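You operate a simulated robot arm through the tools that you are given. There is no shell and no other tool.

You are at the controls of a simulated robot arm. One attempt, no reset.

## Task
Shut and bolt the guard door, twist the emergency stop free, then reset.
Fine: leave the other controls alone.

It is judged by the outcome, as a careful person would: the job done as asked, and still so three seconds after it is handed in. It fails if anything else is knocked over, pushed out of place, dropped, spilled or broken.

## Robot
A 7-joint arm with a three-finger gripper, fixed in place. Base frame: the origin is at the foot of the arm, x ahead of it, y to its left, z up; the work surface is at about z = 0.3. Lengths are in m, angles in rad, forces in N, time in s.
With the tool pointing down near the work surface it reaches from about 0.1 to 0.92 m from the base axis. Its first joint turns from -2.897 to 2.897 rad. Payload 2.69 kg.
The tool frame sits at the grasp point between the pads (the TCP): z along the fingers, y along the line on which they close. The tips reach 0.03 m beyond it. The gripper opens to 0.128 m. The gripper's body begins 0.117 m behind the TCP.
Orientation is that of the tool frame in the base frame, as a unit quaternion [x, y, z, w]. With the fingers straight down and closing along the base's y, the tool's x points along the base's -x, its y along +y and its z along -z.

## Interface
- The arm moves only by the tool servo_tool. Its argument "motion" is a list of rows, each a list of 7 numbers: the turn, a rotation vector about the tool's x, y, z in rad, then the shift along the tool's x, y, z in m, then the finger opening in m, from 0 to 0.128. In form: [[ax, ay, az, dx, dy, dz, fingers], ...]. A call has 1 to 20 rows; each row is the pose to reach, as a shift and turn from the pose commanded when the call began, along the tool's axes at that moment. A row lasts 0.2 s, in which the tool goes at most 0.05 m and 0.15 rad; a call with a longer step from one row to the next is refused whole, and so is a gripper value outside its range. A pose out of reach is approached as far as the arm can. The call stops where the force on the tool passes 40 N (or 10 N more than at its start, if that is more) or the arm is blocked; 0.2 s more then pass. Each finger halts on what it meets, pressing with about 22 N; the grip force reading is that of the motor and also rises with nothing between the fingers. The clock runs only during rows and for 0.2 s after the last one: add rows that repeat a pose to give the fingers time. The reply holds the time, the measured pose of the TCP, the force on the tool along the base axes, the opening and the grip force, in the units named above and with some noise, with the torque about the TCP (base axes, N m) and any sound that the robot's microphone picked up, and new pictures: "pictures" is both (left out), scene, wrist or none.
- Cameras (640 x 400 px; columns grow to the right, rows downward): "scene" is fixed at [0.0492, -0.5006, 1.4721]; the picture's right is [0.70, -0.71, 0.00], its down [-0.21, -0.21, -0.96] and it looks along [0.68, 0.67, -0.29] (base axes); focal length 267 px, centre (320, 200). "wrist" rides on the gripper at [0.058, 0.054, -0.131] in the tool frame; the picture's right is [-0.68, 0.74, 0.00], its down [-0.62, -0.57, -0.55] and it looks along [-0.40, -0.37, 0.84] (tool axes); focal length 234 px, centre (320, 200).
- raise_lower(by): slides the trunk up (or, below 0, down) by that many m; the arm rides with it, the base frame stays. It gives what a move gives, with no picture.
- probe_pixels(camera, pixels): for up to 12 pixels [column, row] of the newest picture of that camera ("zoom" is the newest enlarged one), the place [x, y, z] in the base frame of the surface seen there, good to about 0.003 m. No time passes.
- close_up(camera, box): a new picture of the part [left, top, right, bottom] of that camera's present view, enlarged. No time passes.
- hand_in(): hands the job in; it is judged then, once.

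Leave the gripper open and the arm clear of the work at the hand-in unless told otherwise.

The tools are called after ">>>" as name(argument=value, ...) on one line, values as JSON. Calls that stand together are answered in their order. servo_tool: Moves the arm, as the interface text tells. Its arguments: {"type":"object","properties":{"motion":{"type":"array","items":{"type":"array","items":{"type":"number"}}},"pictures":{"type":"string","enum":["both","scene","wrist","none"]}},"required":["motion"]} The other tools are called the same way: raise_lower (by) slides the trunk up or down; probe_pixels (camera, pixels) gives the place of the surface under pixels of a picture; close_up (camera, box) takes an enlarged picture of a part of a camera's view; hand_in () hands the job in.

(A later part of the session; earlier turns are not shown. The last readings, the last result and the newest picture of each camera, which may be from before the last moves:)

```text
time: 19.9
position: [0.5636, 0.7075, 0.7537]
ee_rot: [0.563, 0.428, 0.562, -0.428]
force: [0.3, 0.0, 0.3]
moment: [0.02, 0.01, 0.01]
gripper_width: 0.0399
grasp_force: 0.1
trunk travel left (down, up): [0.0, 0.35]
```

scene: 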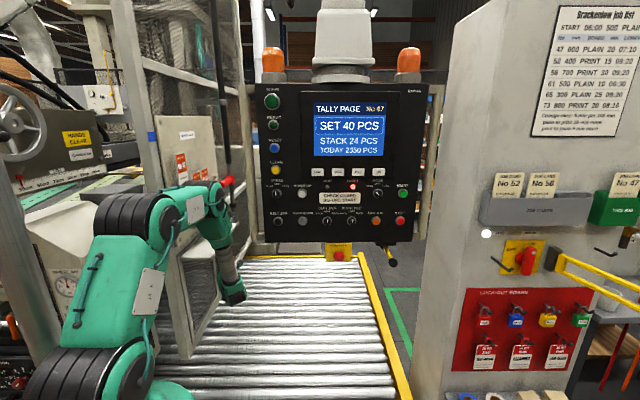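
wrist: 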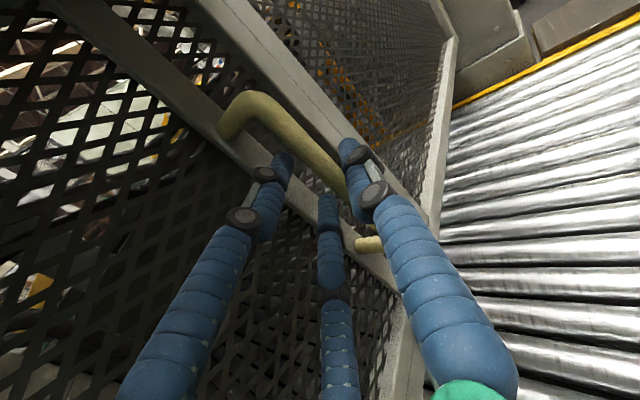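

The fingers are free (zero force) and the door stays shut against its frame. I'll now withdraw straight back along the tool axis to about (0.42,0.08), out from under the panel.

>>> servo_tool(motion=[[0, 0, 0, 0, 0, -0.03, 0.04], [0, 0, 0, 0, 0, -0.07, 0.04], [0, 0, 0, 0, 0.0, -0.11, 0.04], [0, 0, 0, 0, 0.003, -0.155, 0.04], [0, 0, 0, 0, 0.005, -0.2, 0.04], [0, 0, 0, 0, 0.007, -0.245, 0.04], [0, 0, 0, 0, 0.009, -0.29, 0.04], [0, 0, 0, 0, 0.011, -0.335, 0.04], [0, 0, 0, 0, 0.013, -0.38, 0.04], [0, 0, 0, 0, 0.015, -0.425, 0.04], [0, 0, 0, 0, 0.017, -0.47, 0.04], [0, 0, 0, 0, 0.019, -0.515, 0.04], [0, 0, 0, 0, 0.021, -0.56, 0.04], [0, 0, 0, 0, 0.0237, -0.6, 0.04], [0, 0, 0, 0, 0.0237, -0.6, 0.04]])

```text
time: 23.1
position: [0.4268, 0.1219, 0.7531]
ee_rot: [0.564, 0.427, 0.563, -0.427]
force: [0.2, 0.5, -0.3]
moment: [0.02, 0.02, 0.0]
gripper_width: 0.0397
grasp_force: 0.1
trunk travel left (down, up): [0.0, 0.35]
```

scene: 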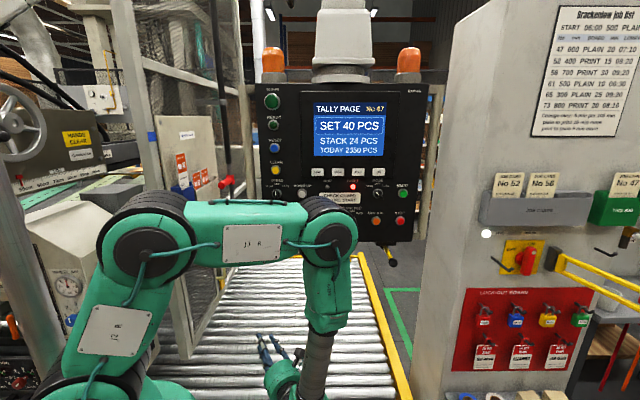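
wrist: 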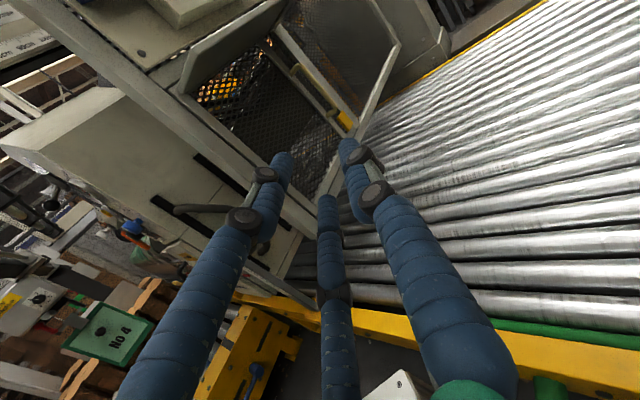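

The door appears shut in the wrist view. I'll check whether it stayed fully closed, with the keeper under the rod, in both views.

>>> close_up(camera="scene", box=[180, 160, 276, 220])

>>> close_up(camera="wrist", box=[160, 0, 480, 200])

>>> probe_pixels(camera="scene", pixels=[[210, 140], [212, 165], [215, 180], [205, 180], [195, 180], [225, 183], [231, 200], [232, 208], [235, 211], [225, 245], [215, 270], [205, 300]])

```text
6.67 times, centred on (228, 190) of scene
```

zoom: 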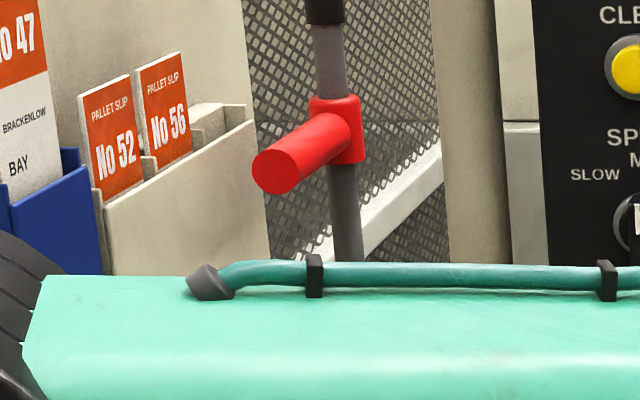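

```text
2.00 times, centred on (320, 100) of wrist
```

zoom: 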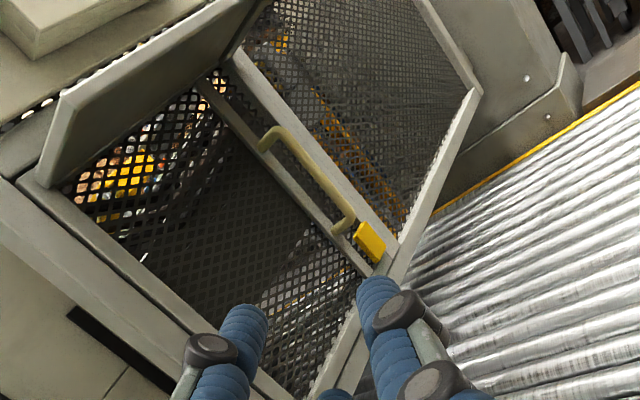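

```text
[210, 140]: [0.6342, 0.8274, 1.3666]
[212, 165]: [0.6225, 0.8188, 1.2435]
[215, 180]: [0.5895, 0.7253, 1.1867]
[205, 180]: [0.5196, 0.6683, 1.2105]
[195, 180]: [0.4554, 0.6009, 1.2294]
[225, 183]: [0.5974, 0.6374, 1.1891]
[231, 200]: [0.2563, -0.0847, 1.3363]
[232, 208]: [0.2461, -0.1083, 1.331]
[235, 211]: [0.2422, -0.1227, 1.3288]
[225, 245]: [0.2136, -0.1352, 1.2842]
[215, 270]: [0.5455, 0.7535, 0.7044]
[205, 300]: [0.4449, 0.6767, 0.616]
```

The door is shut flush. The slip tray front (v≈0.096) extends beside the red grip, so I'll press the bolt down from above with closed fingers rather than reach around it.

First I'll raise the trunk 0.15 m, then turn the tool to point down with the finger row aligned along the grip, staying in front of the panel.

>>> raise_lower(by=0.15)

>>> servo_tool(motion=[[-0.0342, -0.1276, 0.0342, 0.0431, -0.0075, 0.0064, 0.03], [-0.0684, -0.2552, 0.0684, 0.0862, -0.015, 0.0129, 0.02], [-0.1026, -0.3829, 0.1026, 0.1292, -0.0225, 0.0193, 0.01], [-0.1368, -0.5105, 0.1368, 0.1723, -0.03, 0.0258, 0.0], [-0.171, -0.6381, 0.171, 0.2154, -0.0375, 0.0322, 0.0], [-0.2052, -0.7657, 0.2052, 0.2585, -0.045, 0.0386, 0.0], [-0.2394, -0.8934, 0.2394, 0.3016, -0.0526, 0.0451, 0.0], [-0.2736, -1.021, 0.2736, 0.3447, -0.0601, 0.0515, 0.0], [-0.3078, -1.1486, 0.3078, 0.3877, -0.0676, 0.058, 0.0], [-0.342, -1.2762, 0.342, 0.4308, -0.0751, 0.0644, 0.0], [-0.3762, -1.4039, 0.3762, 0.4739, -0.0826, 0.0709, 0.0], [-0.4104, -1.5315, 0.4104, 0.517, -0.0901, 0.0773, 0.0], [-0.4104, -1.5315, 0.4104, 0.517, -0.0901, 0.0773, 0.0]])

```text
time: 24.8
position: [0.4273, 0.1224, 0.9037]
ee_rot: [0.563, 0.428, 0.562, -0.429]
force: [0.2, -0.2, 0.0]
moment: [0.0, 0.01, -0.03]
gripper_width: 0.04
grasp_force: 0.0
trunk travel left (down, up): [-0.15, 0.2]
```

```text
time: 27.6
position: [0.3626, 0.2227, 1.4211]
ee_rot: [0.926, 0.378, -0.001, 0.0]
force: [0.2, 0.5, -0.1]
moment: [0.02, 0.02, -0.04]
gripper_width: 0.0023
grasp_force: 22.1
trunk travel left (down, up): [-0.15, 0.2]
```

scene: 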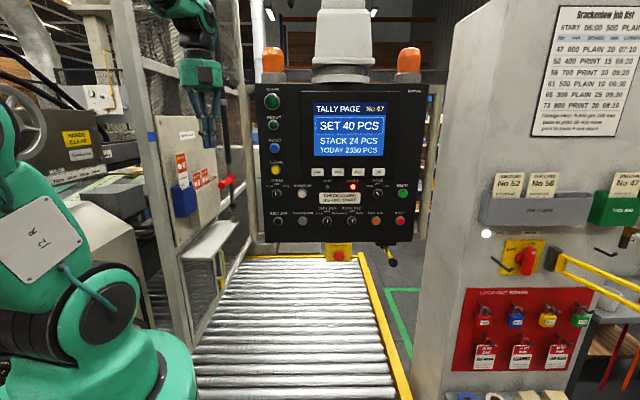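
wrist: 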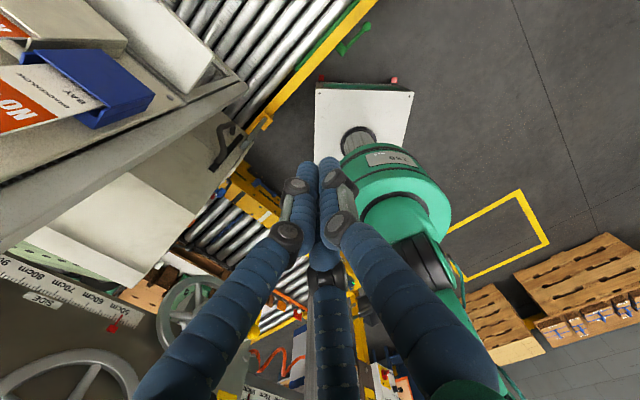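

Orientation reached: the tool points down with its x along the grip axis. The scene view is clear now, so I'll zoom on the bolt rod, keeper and tray to check alignment.

>>> close_up(camera="scene", box=[184, 160, 264, 240])

>>> close_up(camera="scene", box=[208, 195, 256, 225])

```text
5.00 times, centred on (224, 200) of scene
```

zoom: 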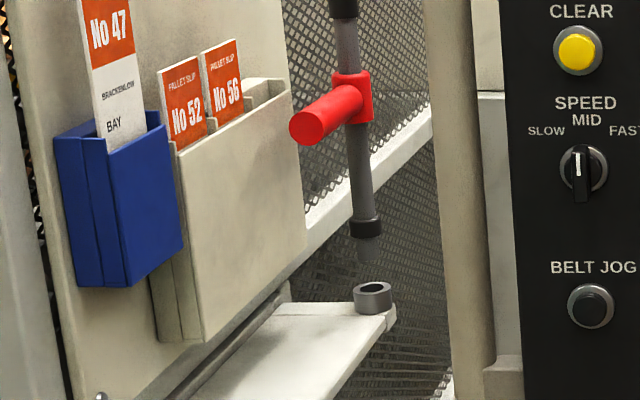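

```text
13.33 times, centred on (232, 210) of scene
```

zoom: 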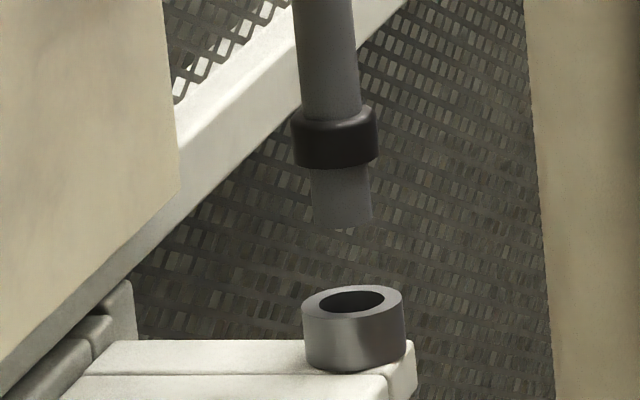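

The keeper ring sits right below the rod, and the rod axis extrapolates to the ring's hole at zoom (350,302), so they are aligned. I'll probe exact positions of the rod, ring, grip and nearby tray edge.

>>> probe_pixels(camera="zoom", pixels=[[342, 215], [336, 140], [330, 80], [310, 310], [352, 350], [395, 300], [350, 302], [316, 215], [368, 215], [120, 355], [170, 150], [352, 292]])

>>> close_up(camera="scene", box=[208, 165, 256, 195])

```text
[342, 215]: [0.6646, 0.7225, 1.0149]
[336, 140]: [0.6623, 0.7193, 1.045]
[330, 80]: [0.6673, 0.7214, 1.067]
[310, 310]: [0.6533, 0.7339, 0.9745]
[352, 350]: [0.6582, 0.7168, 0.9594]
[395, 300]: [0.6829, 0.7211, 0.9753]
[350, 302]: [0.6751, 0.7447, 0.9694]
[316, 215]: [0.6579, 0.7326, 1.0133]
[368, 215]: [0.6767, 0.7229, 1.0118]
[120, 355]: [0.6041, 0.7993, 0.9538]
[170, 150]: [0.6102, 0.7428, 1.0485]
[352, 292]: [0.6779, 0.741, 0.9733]
```

```text
13.33 times, centred on (232, 180) of scene
```

zoom: 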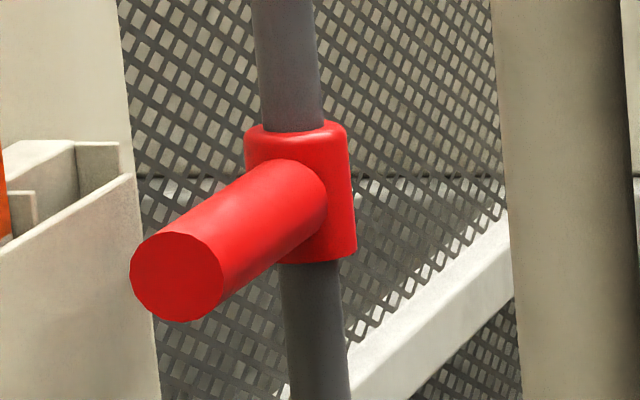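

>>> probe_pixels(camera="zoom", pixels=[[178, 278], [145, 270], [210, 285], [178, 240], [178, 312], [215, 205], [250, 180], [275, 200], [300, 140], [290, 220], [340, 200], [90, 230]])

```text
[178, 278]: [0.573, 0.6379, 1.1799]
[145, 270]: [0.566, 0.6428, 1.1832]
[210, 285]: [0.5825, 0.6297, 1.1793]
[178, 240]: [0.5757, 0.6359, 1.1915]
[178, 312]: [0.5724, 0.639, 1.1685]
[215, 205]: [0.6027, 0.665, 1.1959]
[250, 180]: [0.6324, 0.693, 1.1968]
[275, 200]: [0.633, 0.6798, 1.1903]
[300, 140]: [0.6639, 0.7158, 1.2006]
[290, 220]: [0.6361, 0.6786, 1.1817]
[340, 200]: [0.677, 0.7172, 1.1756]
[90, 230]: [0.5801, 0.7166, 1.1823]
```

The grip axis runs from the cap at (0.573,0.638,1.180) to the rod at (0.671,0.730), with its top at z≈1.196.

I'll go in at z=1.42. First I sidestep to the middle of the corridor, then move forward along the grip direction to above it, stopping short to look.

>>> servo_tool(motion=[[0, 0, 0, 0.028, -0.04, 0, 0], [0, 0, 0, 0.056, -0.08, 0, 0], [0, 0, 0, 0.0849, -0.1198, 0, 0], [0, 0, 0, 0.125, -0.121, 0, 0], [0, 0, 0, 0.165, -0.1223, 0, 0], [0, 0, 0, 0.205, -0.1236, 0, 0], [0, 0, 0, 0.245, -0.125, 0, 0], [0, 0, 0, 0.285, -0.1265, 0, 0], [0, 0, 0, 0.325, -0.128, 0, 0], [0, 0, 0, 0.365, -0.1296, 0, 0], [0, 0, 0, 0.405, -0.131, 0, 0], [0, 0, 0, 0.405, -0.131, 0, 0]])

```text
time: 30.2
position: [0.5897, 0.5307, 1.3978]
ee_rot: [0.907, 0.42, -0.005, -0.022]
force: [-0.4, -0.2, 1.5]
moment: [-0.02, 0.03, -0.01]
gripper_width: 0.0021
grasp_force: 22.1
out of reach, approached as far as the arm can: row 1, 2, 3, 4, 5, 6, 7, 8, 9, 10, 11, 12
trunk travel left (down, up): [-0.15, 0.2]
```

scene: 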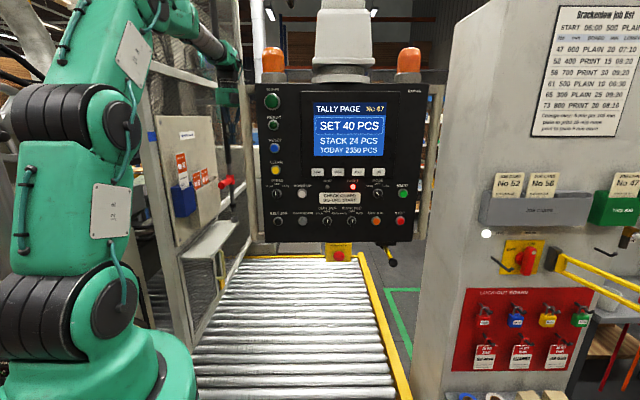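
wrist: 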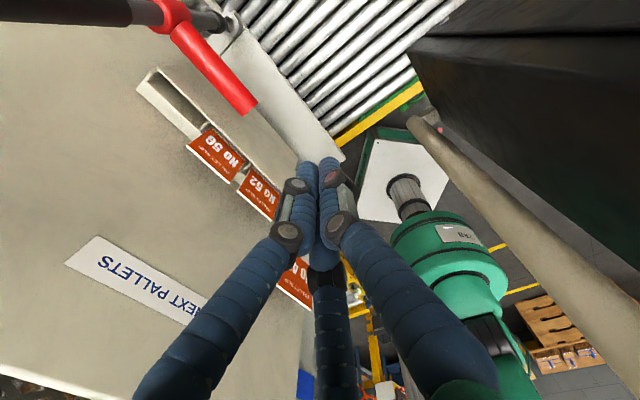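

The arm reports this orientation as out of reach: the wrist roll is at its limit and the hand drifted a little to the right. There was no contact force. I'll back out the way I came and use the opposite roll (turned 180°), which is nearer the starting orientation.

>>> servo_tool(motion=[[0, 0, 0, -0.04, 0.0014, 0, 0], [0, 0, 0, -0.08, 0.003, 0, 0], [0, 0, 0, -0.12, 0.0045, 0, 0], [0, 0, 0, -0.16, 0.006, 0, 0], [0, 0, 0, -0.2, 0.0074, 0, 0], [0, 0, 0, -0.24, 0.0087, 0, 0], [0, 0, 0, -0.28, 0.01, 0, 0], [0, 0, 0, -0.32, 0.0112, 0, 0], [0, 0, 0, -0.349, 0.051, 0, 0], [0, 0, 0, -0.377, 0.091, 0, 0], [0, 0, 0, -0.405, 0.131, 0, 0], [0, 0, 0, -0.405, 0.131, 0, 0]])

```text
time: 31.6
position: [0.4533, 0.3642, 1.396]
ee_rot: [0.905, 0.426, -0.001, -0.024]
force: [7.2, 42.9, -11.5]
moment: [-5.62, 2.12, 4.21]
gripper_width: 0.0023
grasp_force: 21.6
trunk travel left (down, up): [-0.15, 0.2]
stopped in row 6: the force on the tool passed its limit at 95 N (the readings are from after the stop); the commanded pose is now the measured one
```

scene: 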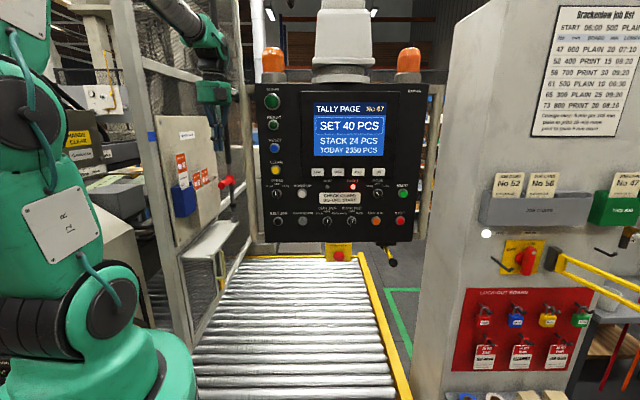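
wrist: 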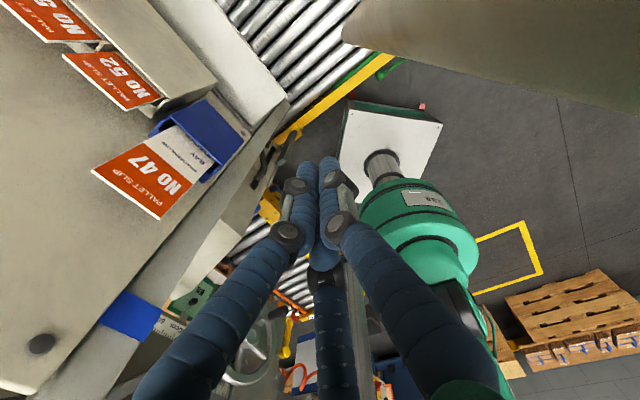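

A contact: 95 N at about (0.55,0.33,1.54). By the torque this is the wrist camera housing hooked behind the panel's cream side bar. The arm stopped and the panel looks unmoved.

I'll move the hand away from the bar (tool -y, so towards the board side, and slightly forward) and unwind the wrist roll a little.

>>> servo_tool(motion=[[0, 0, 0, 0.004, -0.01, 0, 0], [0, 0, 0, 0.006, -0.025, 0, 0], [0, 0, -0.08, 0.006, -0.04, 0, 0], [0, 0, -0.18, 0.006, -0.055, 0, 0], [0, 0, -0.28, 0.006, -0.065, 0, 0], [0, 0, -0.28, 0.006, -0.065, 0, 0]])

```text
time: 33.0
position: [0.408, 0.4046, 1.4025]
ee_rot: [0.837, 0.547, 0.003, -0.024]
force: [-0.1, 1.3, -0.5]
moment: [-0.01, -0.02, -0.04]
gripper_width: 0.0023
grasp_force: 22.1
trunk travel left (down, up): [-0.15, 0.2]
```

scene: 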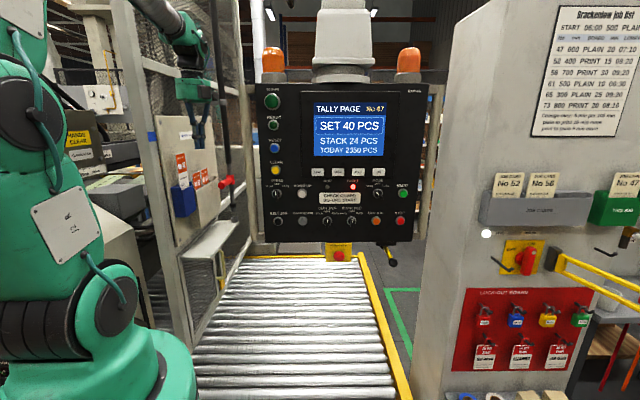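
wrist: 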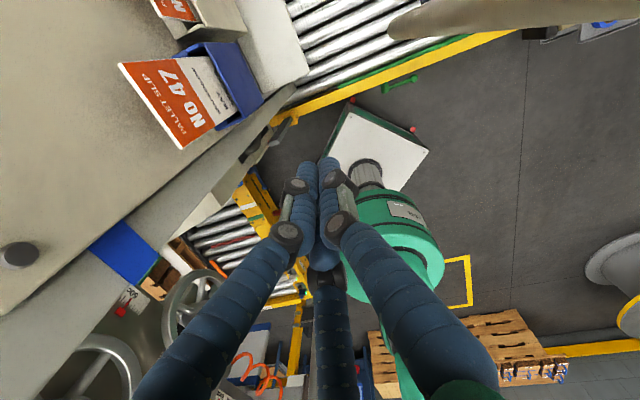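

Free again, with the force near zero, now at u≈0.575 in the corridor centre. I'll back out along the corridor and at the same time turn the wrist about 159° the other way, so the finger row lines up with the grip using the reachable roll.

>>> servo_tool(motion=[[0.0017, -0.003, -0.1384, -0.037, -0.0145, 0, 0], [0.0034, -0.0059, -0.2768, -0.074, -0.029, 0, 0], [0.0051, -0.0089, -0.4152, -0.111, -0.0435, 0, 0], [0.0068, -0.0118, -0.5536, -0.149, -0.058, 0, 0], [0.0085, -0.0148, -0.692, -0.149, -0.058, 0, 0], [0.0102, -0.0177, -0.8304, -0.149, -0.058, 0, 0], [0.0119, -0.0207, -0.9688, -0.149, -0.058, 0, 0], [0.0136, -0.0236, -1.1072, -0.149, -0.058, 0, 0], [0.0153, -0.0266, -1.2456, -0.149, -0.058, 0, 0], [0.017, -0.0295, -1.384, -0.149, -0.058, 0, 0], [0.0187, -0.0325, -1.5224, -0.149, -0.058, 0, 0], [0.0204, -0.0354, -1.6608, -0.149, -0.058, 0, 0], [0.0221, -0.0384, -1.7992, -0.149, -0.058, 0, 0], [0.0238, -0.0413, -1.9376, -0.149, -0.058, 0, 0], [0.0255, -0.0443, -2.076, -0.149, -0.058, 0, 0], [0.0272, -0.0472, -2.2144, -0.149, -0.058, 0, 0], [0.0289, -0.0502, -2.3528, -0.149, -0.058, 0, 0], [0.0306, -0.0531, -2.4912, -0.149, -0.058, 0, 0], [0.0323, -0.0561, -2.6296, -0.149, -0.058, 0, 0], [0.034, -0.059, -2.768, -0.149, -0.058, 0, 0]])

```text
time: 37.2
position: [0.2944, 0.2911, 1.3996]
ee_rot: [-0.384, 0.923, 0.0, 0.001]
force: [0.0, -0.1, 0.3]
moment: [0.03, -0.02, 0.0]
gripper_width: 0.0022
grasp_force: 22.0
trunk travel left (down, up): [-0.15, 0.2]
```

scene: 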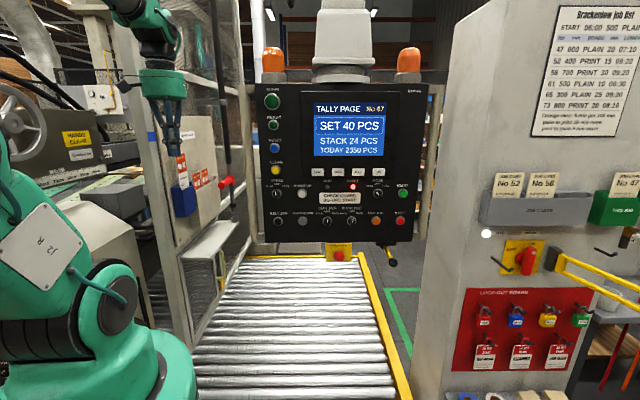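
wrist: 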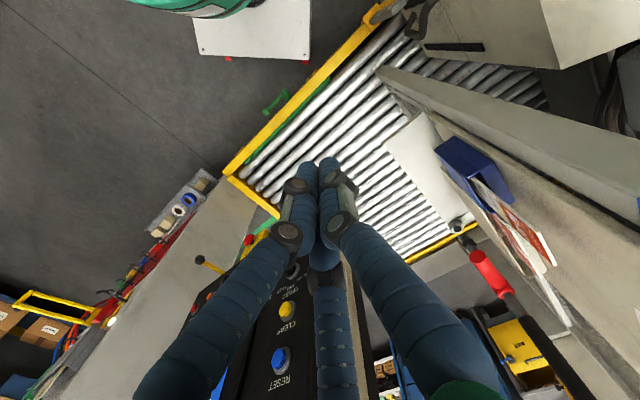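

Good: the tool is reoriented exactly (x along -u, y along +v) with no reach complaint, and the red grip is visible at wrist (490,270). I'll advance along the corridor at z=1.40, v≈0.02, to just above the grip.

>>> servo_tool(motion=[[0, 0, 0, -0.04, 0.01, 0, 0], [0, 0, 0, -0.08, 0.02, 0, 0], [0, 0, 0, -0.12, 0.024, 0, 0], [0, 0, 0, -0.16, 0.024, 0, 0], [0, 0, 0, -0.2, 0.024, 0, 0], [0, 0, 0, -0.24, 0.024, 0, 0], [0, 0, 0, -0.28, 0.024, 0, 0], [0, 0, 0, -0.32, 0.024, 0, 0], [0, 0, 0, -0.36, 0.024, 0, 0], [0, 0, 0, -0.4, 0.024, 0, 0], [0, 0, 0, -0.4, 0.024, 0, 0]])

```text
time: 39.6
position: [0.5612, 0.5906, 1.3996]
ee_rot: [-0.383, 0.924, 0.0, 0.0]
force: [0.7, 0.4, -0.9]
moment: [-0.04, 0.06, 0.01]
gripper_width: 0.0019
grasp_force: 22.4
trunk travel left (down, up): [-0.15, 0.2]
```

scene: 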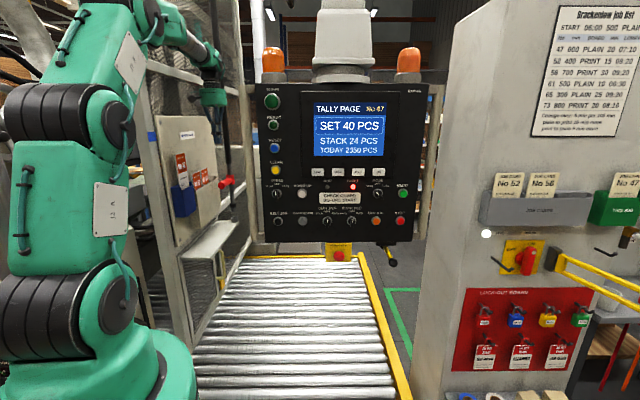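
wrist: 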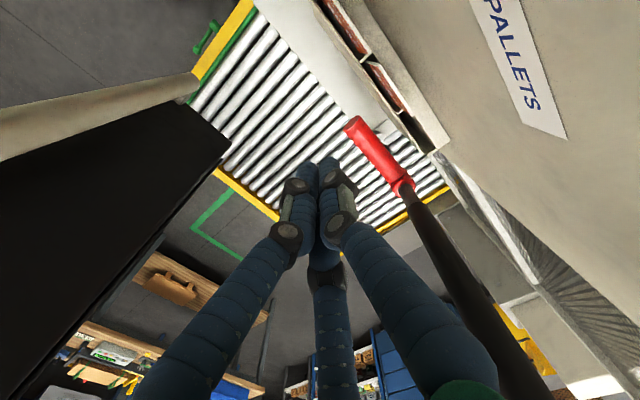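

Within reach, now at u≈0.815. The grip appears at wrist (350,125)–(405,185), with its sleeve pole behind it. I need to check wrist-to-pole clearance before going 0.1 m further, so I'll zoom the scene.

>>> close_up(camera="scene", box=[130, 0, 290, 200])

>>> probe_pixels(camera="wrist", pixels=[[350, 125], [375, 150], [400, 185], [425, 225], [455, 280], [500, 360], [365, 65], [420, 140], [390, 140], [405, 183], [540, 100], [360, 118]])

```text
2.00 times, centred on (210, 100) of scene
```

zoom: 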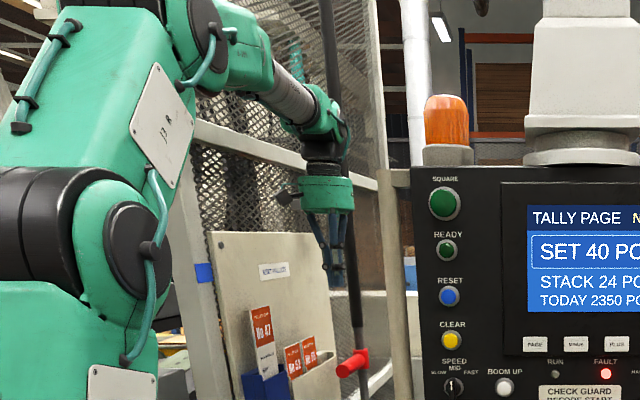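

```text
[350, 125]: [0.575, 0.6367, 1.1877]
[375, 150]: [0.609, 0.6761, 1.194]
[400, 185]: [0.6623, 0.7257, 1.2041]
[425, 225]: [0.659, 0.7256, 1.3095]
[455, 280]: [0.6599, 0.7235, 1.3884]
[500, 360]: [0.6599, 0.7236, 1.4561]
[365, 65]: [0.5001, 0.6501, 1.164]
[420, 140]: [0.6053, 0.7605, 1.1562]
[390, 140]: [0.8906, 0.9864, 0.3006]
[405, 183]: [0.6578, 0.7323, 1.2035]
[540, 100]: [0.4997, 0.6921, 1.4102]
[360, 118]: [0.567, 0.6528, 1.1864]
```

The pole's front face is at u≈0.977 and the hand is about 0.055 m in radius. The camera housing would also come close to the board at this roll. I'll rotate the wrist another 45° so the camera trails behind (-u side), and press with the middle finger at u≈0.90. I'll move there at z=1.40 first.

>>> servo_tool(motion=[[0, 0, -0.131, -0.01, 0.0, 0, 0], [0, 0, -0.262, -0.02, 0.0, 0, 0], [0, 0, -0.393, -0.035, 0.005, 0, 0], [0, 0, -0.524, -0.05, 0.01, 0, 0], [0, 0, -0.655, -0.07, 0.016, 0, 0], [0, 0, -0.785, -0.0885, 0.0209, 0, 0], [0, 0, -0.785, -0.0885, 0.0209, 0, 0]])

```text
time: 41.2
position: [0.6076, 0.669, 1.3997]
ee_rot: [-0.707, 0.708, 0.0, 0.001]
force: [-0.3, 0.7, -0.3]
moment: [-0.02, 0.02, 0.0]
gripper_width: 0.0022
grasp_force: 21.7
trunk travel left (down, up): [-0.15, 0.2]
```

scene: 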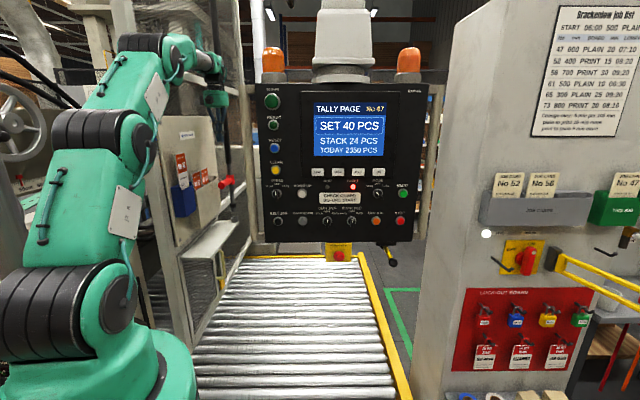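
wrist: 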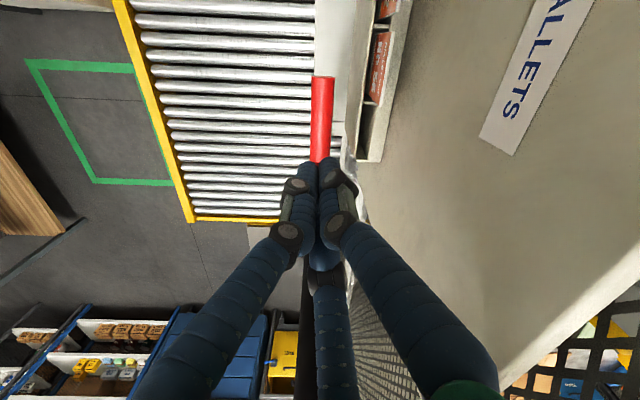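

The grip now lies straight ahead in the wrist view, from (320,80) to (320,160), with the fingertips right over its line. I'll descend to z=1.25, with the tips 2–3 cm above the grip, then check.

>>> servo_tool(motion=[[0, 0, 0, 0, 0, 0.04, 0], [0, 0, 0, 0, 0, 0.08, 0], [0, 0, 0, 0, 0, 0.12, 0], [0, 0, 0, 0, 0, 0.15, 0], [0, 0, 0, 0, 0, 0.15, 0]])

>>> close_up(camera="scene", box=[176, 120, 272, 220])

>>> close_up(camera="wrist", box=[240, 60, 400, 180])

```text
time: 42.4
position: [0.6085, 0.6669, 1.2489]
ee_rot: [-0.706, 0.708, -0.001, 0.0]
force: [-0.3, -1.1, 0.2]
moment: [0.05, -0.03, -0.01]
gripper_width: 0.0022
grasp_force: 21.9
trunk travel left (down, up): [-0.15, 0.2]
```

scene: 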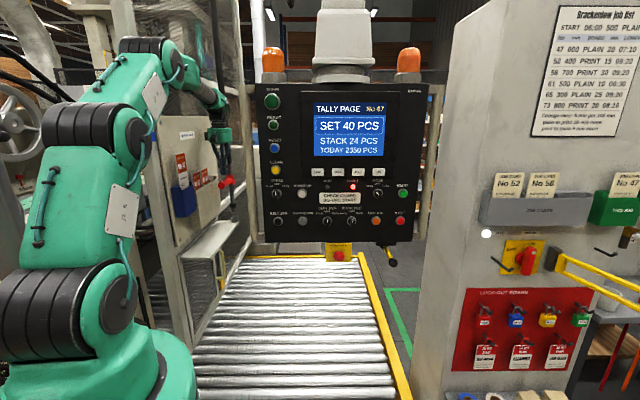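
wrist: 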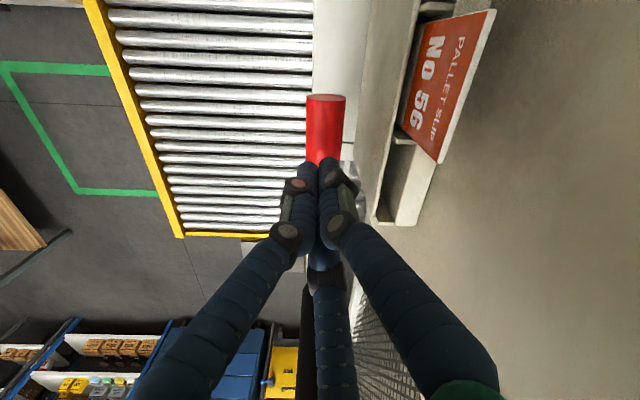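

```text
4.00 times, centred on (224, 170) of scene
```

zoom: 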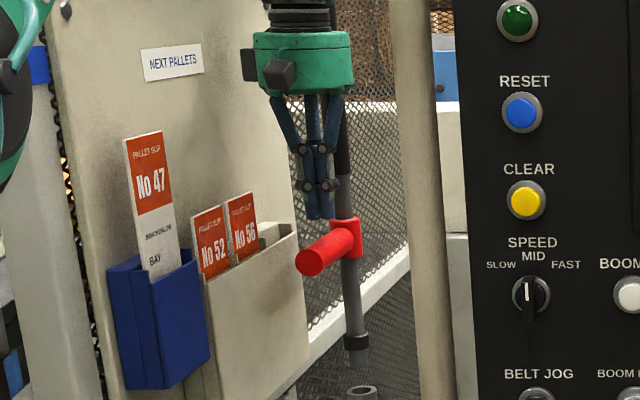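

```text
3.33 times, centred on (320, 120) of wrist
```

zoom: 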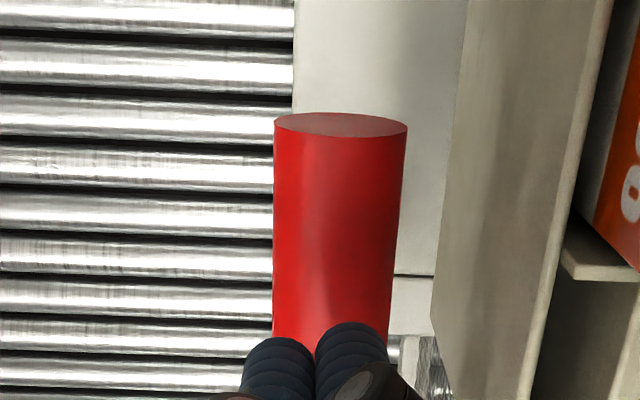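

The fingertips are directly above the grip: scene zoom shows tips at (320,215) over the grip at (335,240). I'll press straight down slowly, 1 cm per row, and let the force limit stop me.

>>> servo_tool(motion=[[0, 0, 0, 0, 0, 0.01, 0], [0, 0, 0, 0, 0, 0.02, 0], [0, 0, 0, 0, 0, 0.03, 0], [0, 0, 0, 0, 0, 0.04, 0], [0, 0, 0, 0, 0, 0.05, 0], [0, 0, 0, 0, 0, 0.06, 0]])

>>> close_up(camera="scene", box=[176, 140, 272, 240])

```text
time: 43.8
position: [0.6092, 0.6667, 1.1893]
ee_rot: [-0.706, 0.708, 0.0, 0.0]
force: [0.4, -0.8, -0.5]
moment: [0.02, 0.0, -0.03]
gripper_width: 0.0023
grasp_force: 31.4
trunk travel left (down, up): [-0.15, 0.2]
```

scene: 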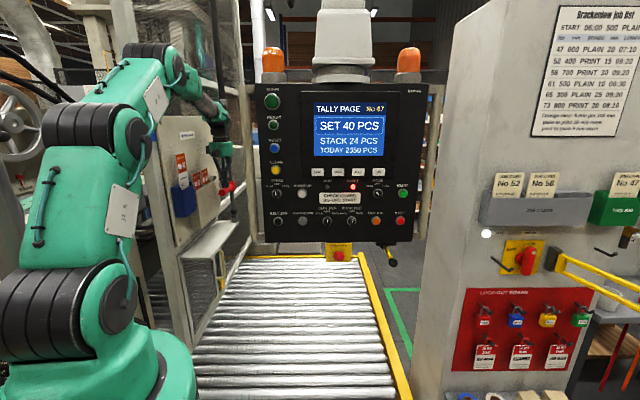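
wrist: 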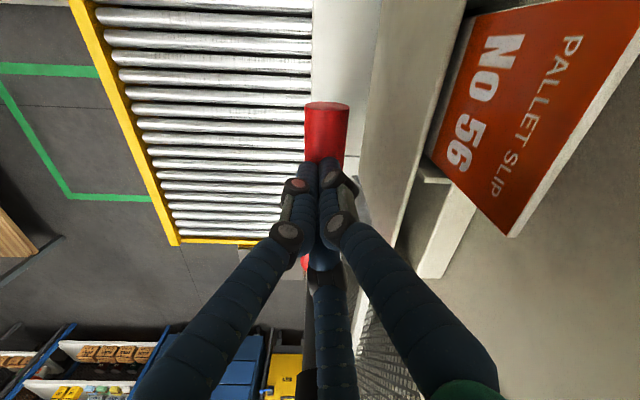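

```text
4.00 times, centred on (224, 190) of scene
```

zoom: 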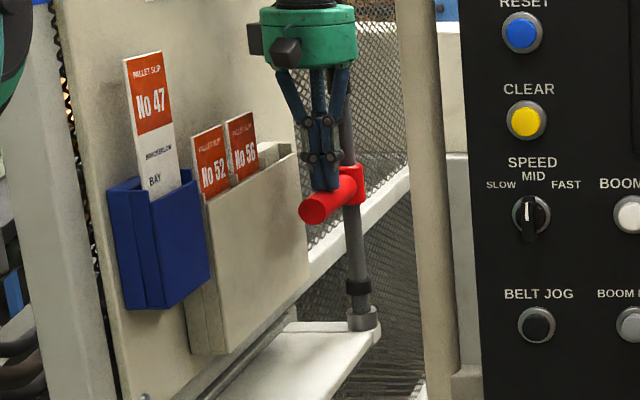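

The bolt slides easily: the rod end has now reached the keeper ring. I'll keep pressing until it bottoms out.

>>> servo_tool(motion=[[0, 0, 0, 0, 0, 0.008, 0], [0, 0, 0, 0, 0, 0.016, 0], [0, 0, 0, 0, 0, 0.024, 0], [0, 0, 0, 0, 0, 0.032, 0], [0, 0, 0, 0, 0, 0.04, 0], [0, 0, 0, 0, 0, 0.048, 0]])

>>> close_up(camera="scene", box=[176, 140, 272, 240])

```text
time: 44.7
position: [0.609, 0.67, 1.1722]
ee_rot: [-0.706, 0.708, 0.001, 0.009]
force: [2.9, 3.5, 11.7]
moment: [-0.01, 0.09, 0.06]
gripper_width: 0.0021
grasp_force: 31.4
trunk travel left (down, up): [-0.15, 0.2]
stopped in row 4: the force on the tool passed its limit at 46 N (the readings are from after the stop); the commanded pose is now the measured one
```

scene: 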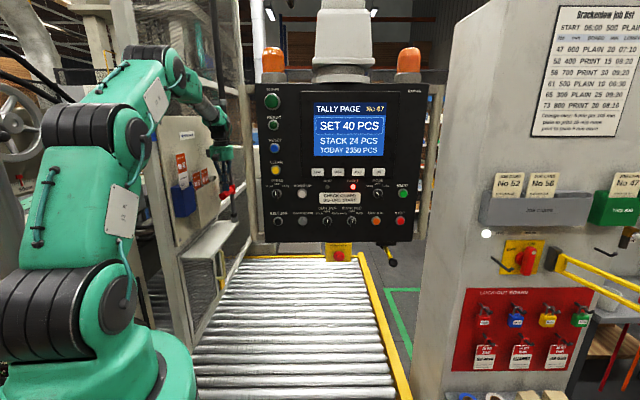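
wrist: 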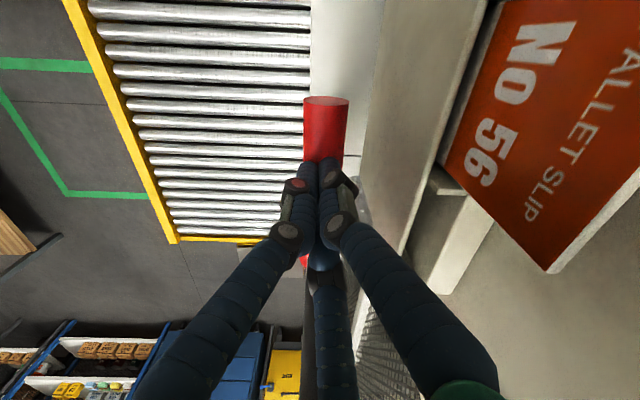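

```text
4.00 times, centred on (224, 190) of scene
```

zoom: 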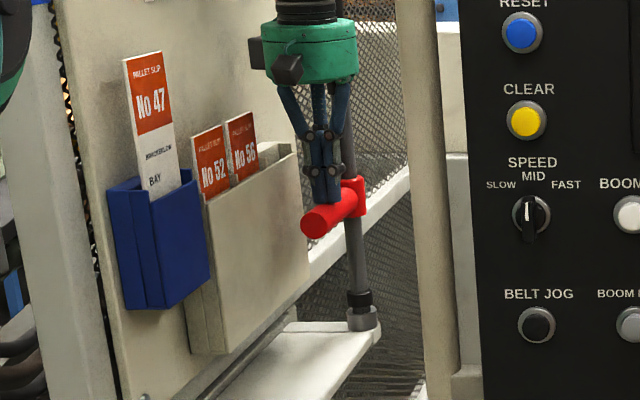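

The bolt bottomed (46 N stop) after about 55 mm of travel. I'll zoom to see whether the rod's black collar is seated on the keeper ring.

>>> close_up(camera="scene", box=[208, 185, 256, 225])

```text
10.00 times, centred on (232, 205) of scene
```

zoom: 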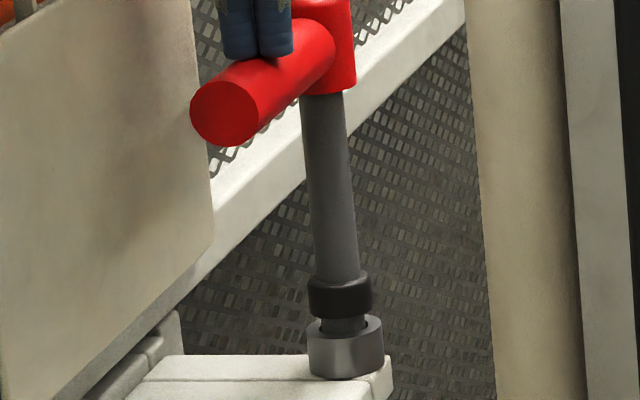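

The rod end is inside the keeper, though the collar still shows a small gap above the ring. I'll press once more to see whether this is the real bottom.

>>> servo_tool(motion=[[0, 0, 0, 0, 0, 0.003, 0], [0, 0, 0, 0, 0, 0.006, 0], [0, 0, 0, 0, 0, 0.009, 0], [0, 0, 0, 0, 0, 0.012, 0], [0, 0, 0, 0, 0, 0.015, 0]], pictures="scene")

>>> close_up(camera="scene", box=[208, 185, 256, 225])

```text
time: 45.3
position: [0.6106, 0.67, 1.1724]
ee_rot: [-0.707, 0.707, 0.001, 0.011]
force: [-0.3, -0.6, 11.2]
moment: [-0.08, 0.1, 0.04]
gripper_width: 0.0019
grasp_force: 30.9
trunk travel left (down, up): [-0.15, 0.2]
stopped in row 2: the force on the tool passed its limit at 43 N (the readings are from after the stop); the commanded pose is now the measured one
```

scene: 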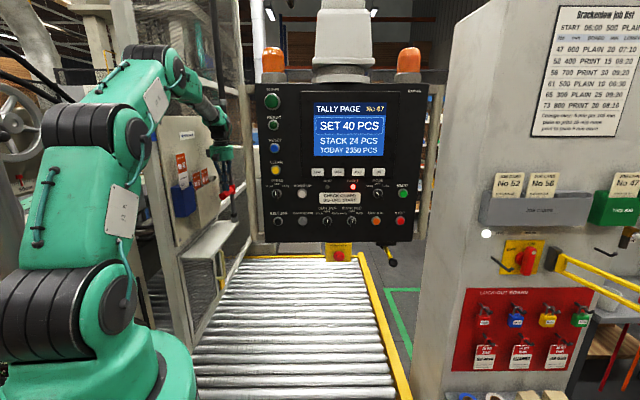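

```text
10.00 times, centred on (232, 205) of scene
```

zoom: 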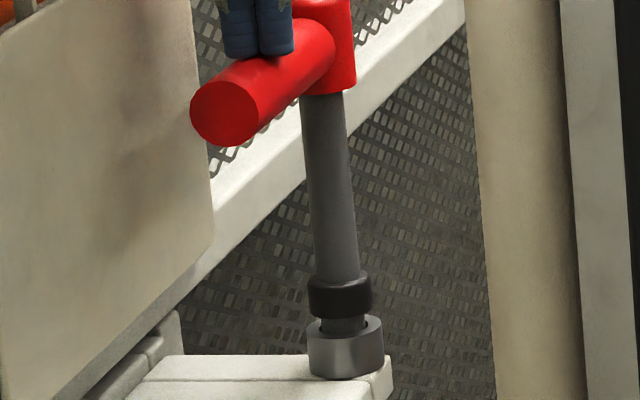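

No further movement, so it is a hard stop: the bolt is fully down in the keeper. I'll lift off, watch that it stays down, and back out along the corridor to in front of the panel.

>>> servo_tool(motion=[[0, 0, 0, 0, 0, -0.02, 0], [0, 0, 0, 0, 0, -0.065, 0], [0, 0, 0, 0, 0, -0.11, 0], [0, 0, 0, 0, 0, -0.155, 0], [0, 0, 0, 0, 0, -0.2, 0], [0, 0, 0, 0, 0, -0.23, 0], [0, 0, 0, 0.035, 0.03, -0.23, 0], [0, 0, 0, 0.07, 0.06, -0.23, 0], [0, 0, 0, 0.105, 0.09, -0.23, 0], [0, 0, 0, 0.14, 0.12, -0.23, 0], [0, 0, 0, 0.175, 0.15, -0.23, 0], [0, 0, 0, 0.21, 0.18, -0.23, 0], [0, 0, 0, 0.245, 0.21, -0.23, 0], [0, 0, 0, 0.28, 0.24, -0.23, 0], [0, 0, 0, 0.315, 0.27, -0.23, 0], [0, 0, 0, 0.35, 0.3, -0.23, 0], [0, 0, 0, 0.3872, 0.3278, -0.23, 0], [0, 0, 0, 0.3872, 0.3278, -0.23, 0]])

>>> close_up(camera="scene", box=[184, 160, 264, 240])

```text
time: 49.1
position: [0.2775, 0.2791, 1.391]
ee_rot: [-0.706, 0.708, 0.001, 0.01]
force: [-0.4, -0.8, 1.0]
moment: [0.07, -0.1, 0.02]
gripper_width: 0.0022
grasp_force: 31.2
trunk travel left (down, up): [-0.15, 0.2]
```

scene: 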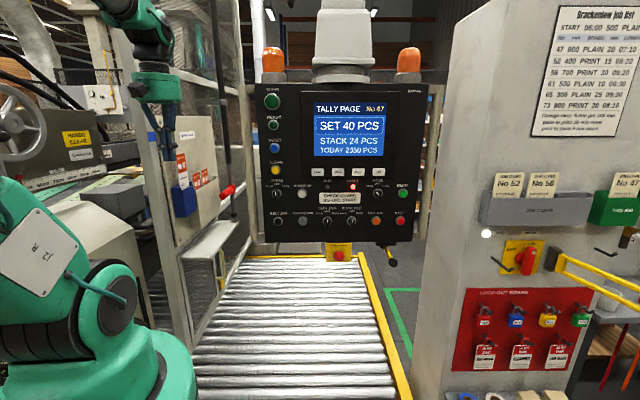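
wrist: 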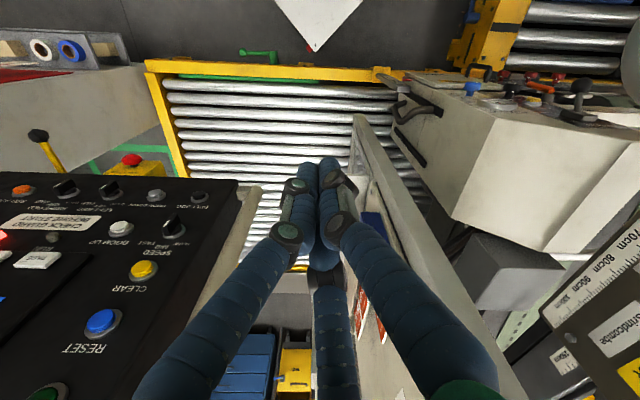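

```text
5.00 times, centred on (224, 200) of scene
```

zoom: 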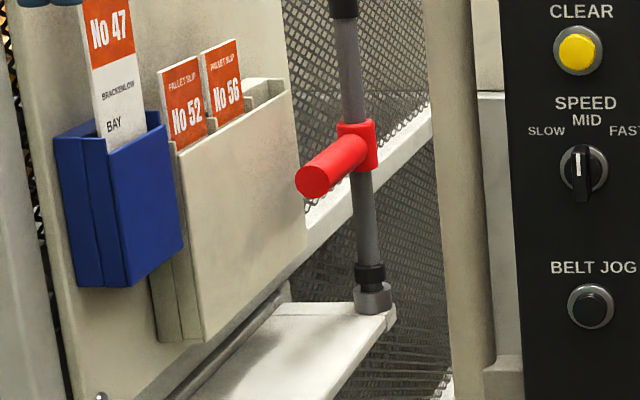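

The bolt stays down with its rod in the keeper. Next is the emergency stop. I'll zoom in to see its markings, such as twist arrows, and probe its geometry.

>>> close_up(camera="scene", box=[318, 236, 366, 266])

```text
13.33 times, centred on (342, 251) of scene
```

zoom: 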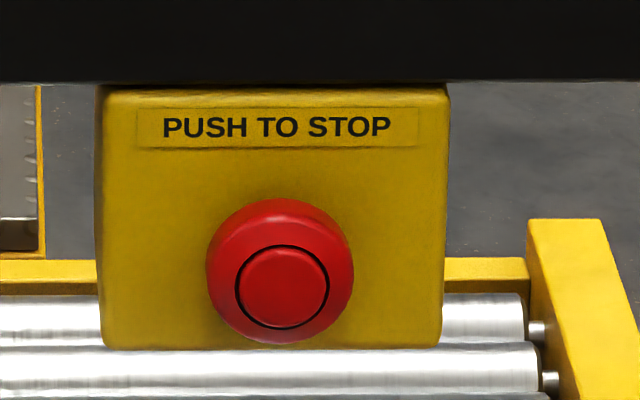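

>>> probe_pixels(camera="zoom", pixels=[[282, 285], [282, 215], [282, 335], [215, 270], [345, 270], [250, 230], [320, 330], [130, 200], [420, 200], [130, 330], [420, 330], [280, 130]])

>>> probe_pixels(camera="scene", pixels=[[275, 148], [271, 148], [279, 148], [275, 144], [275, 152], [262, 148], [300, 230], [380, 230], [275, 171], [274, 125], [390, 262], [388, 248]])

```text
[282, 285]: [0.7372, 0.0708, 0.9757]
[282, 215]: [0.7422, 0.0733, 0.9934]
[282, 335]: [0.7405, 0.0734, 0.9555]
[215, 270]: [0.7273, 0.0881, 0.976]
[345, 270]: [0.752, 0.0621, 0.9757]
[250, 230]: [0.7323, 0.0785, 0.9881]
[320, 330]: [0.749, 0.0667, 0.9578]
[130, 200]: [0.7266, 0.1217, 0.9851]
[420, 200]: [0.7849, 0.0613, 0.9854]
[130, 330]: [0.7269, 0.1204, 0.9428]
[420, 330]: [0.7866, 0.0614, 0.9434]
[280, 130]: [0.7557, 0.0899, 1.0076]
```

```text
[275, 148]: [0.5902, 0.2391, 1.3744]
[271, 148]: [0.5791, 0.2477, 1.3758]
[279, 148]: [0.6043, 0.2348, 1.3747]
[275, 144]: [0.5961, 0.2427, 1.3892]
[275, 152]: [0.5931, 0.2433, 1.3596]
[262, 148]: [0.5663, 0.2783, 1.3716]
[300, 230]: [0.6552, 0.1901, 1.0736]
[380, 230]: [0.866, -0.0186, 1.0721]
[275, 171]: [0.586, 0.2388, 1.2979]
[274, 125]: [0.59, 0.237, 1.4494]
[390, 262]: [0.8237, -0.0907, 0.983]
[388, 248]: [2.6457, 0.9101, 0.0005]
```

The mushroom head is centred at about (0.737,0.071,0.975), front at u≈0.571, box face at u≈0.599, diameter about 41 mm. The hand is a centring three-jaw type, well suited to a round head.

I'll swing across in front of the panel (u≈0.40) while pitching the tool to point at the panel, with the camera hanging below and the fingers opening to 0.07.

>>> servo_tool(motion=[[0.0854, -0.0854, 0, 0.0253, -0.026, 0.032, 0.0], [0.1709, -0.1709, 0, 0.0506, -0.0519, 0.064, 0.01], [0.2563, -0.2563, 0, 0.0758, -0.0779, 0.096, 0.02], [0.3418, -0.3418, 0, 0.1011, -0.1038, 0.128, 0.03], [0.4272, -0.4272, 0, 0.1264, -0.1298, 0.16, 0.05], [0.5126, -0.5126, 0, 0.1517, -0.1558, 0.192, 0.07], [0.5981, -0.5981, 0, 0.1769, -0.1817, 0.224, 0.07], [0.6835, -0.6835, 0, 0.2022, -0.2077, 0.256, 0.07], [0.769, -0.769, 0, 0.2275, -0.2337, 0.288, 0.07], [0.8544, -0.8544, 0, 0.2528, -0.2596, 0.32, 0.07], [0.9398, -0.9398, 0, 0.278, -0.2856, 0.352, 0.07], [1.0253, -1.0253, 0, 0.3033, -0.3115, 0.384, 0.07], [1.1107, -1.1107, 0, 0.3286, -0.3375, 0.416, 0.07], [1.1107, -1.1107, 0, 0.3286, -0.3375, 0.416, 0.07]])

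```text
time: 52.1
position: [0.7059, -0.0987, 1.1373]
ee_rot: [-0.496, 0.539, 0.063, 0.678]
force: [-2.1, 1.9, -9.1]
moment: [0.88, -0.74, -0.21]
gripper_width: 0.0702
grasp_force: 0.2
out of reach, approached as far as the arm can: row 10, 11, 12, 13, 14
trunk travel left (down, up): [-0.15, 0.2]
```

scene: 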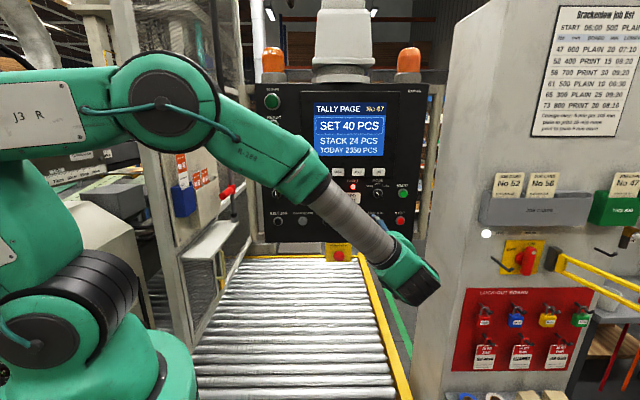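
wrist: 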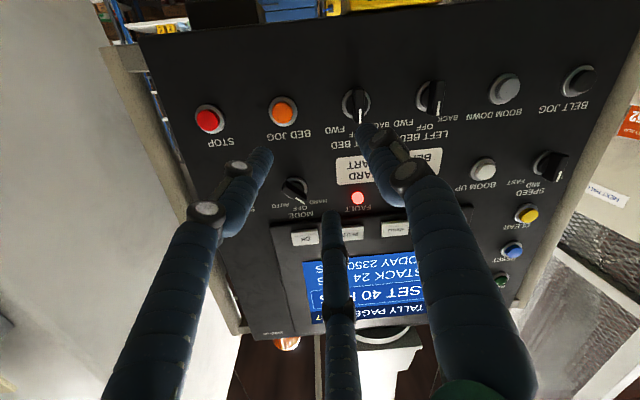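

The arm reports out of reach partway: this wrist branch hits a limit, and there was no real contact, only about 9 N while moving. The earlier branch (tool rolled as when I approached the door) mirrors nicely to the e-stop if I rotate about the base. I'll retrace this move first.

>>> servo_tool(motion=[[-0.0854, 0.0854, 0, -0.0482, 0.003, -0.0005, 0.07], [-0.1709, 0.1709, 0, -0.0965, 0.006, -0.001, 0.07], [-0.2563, 0.2563, 0, -0.1447, 0.009, -0.0015, 0.07], [-0.3418, 0.3418, 0, -0.193, 0.012, -0.0019, 0.07], [-0.4272, 0.4272, 0, -0.2412, 0.015, -0.0024, 0.05], [-0.5126, 0.5126, 0, -0.2894, 0.018, -0.0029, 0.03], [-0.5981, 0.5981, 0, -0.3377, 0.0209, -0.0034, 0.01], [-0.6835, 0.6835, 0, -0.3859, 0.0239, -0.0039, 0.0], [-0.769, 0.769, 0, -0.4341, 0.0269, -0.0044, 0.0], [-0.8544, 0.8544, 0, -0.4824, 0.0299, -0.0048, 0.0], [-0.9398, 0.9398, 0, -0.5306, 0.0329, -0.0053, 0.0], [-1.0253, 1.0253, 0, -0.5789, 0.0359, -0.0058, 0.0], [-1.1107, 1.1107, 0, -0.6271, 0.0389, -0.0063, 0.0], [-1.1107, 1.1107, 0, -0.6271, 0.0389, -0.0063, 0.0]])

```text
time: 55.1
position: [0.424, 0.195, 1.6137]
ee_rot: [0.721, -0.689, -0.067, 0.038]
force: [0.4, -0.3, -0.1]
moment: [-0.08, -0.04, 0.02]
gripper_width: 0.0019
grasp_force: 22.4
trunk travel left (down, up): [-0.15, 0.2]
```

scene: 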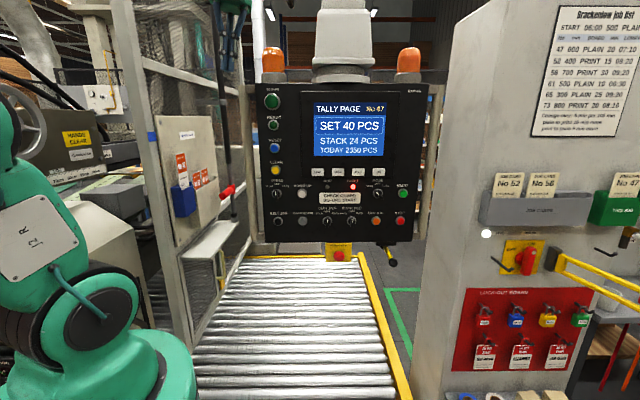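
wrist: 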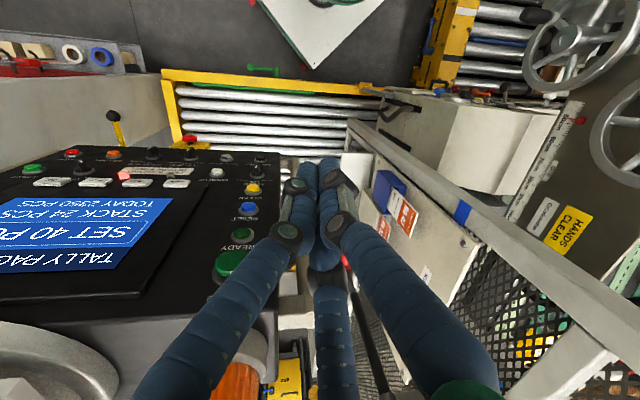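

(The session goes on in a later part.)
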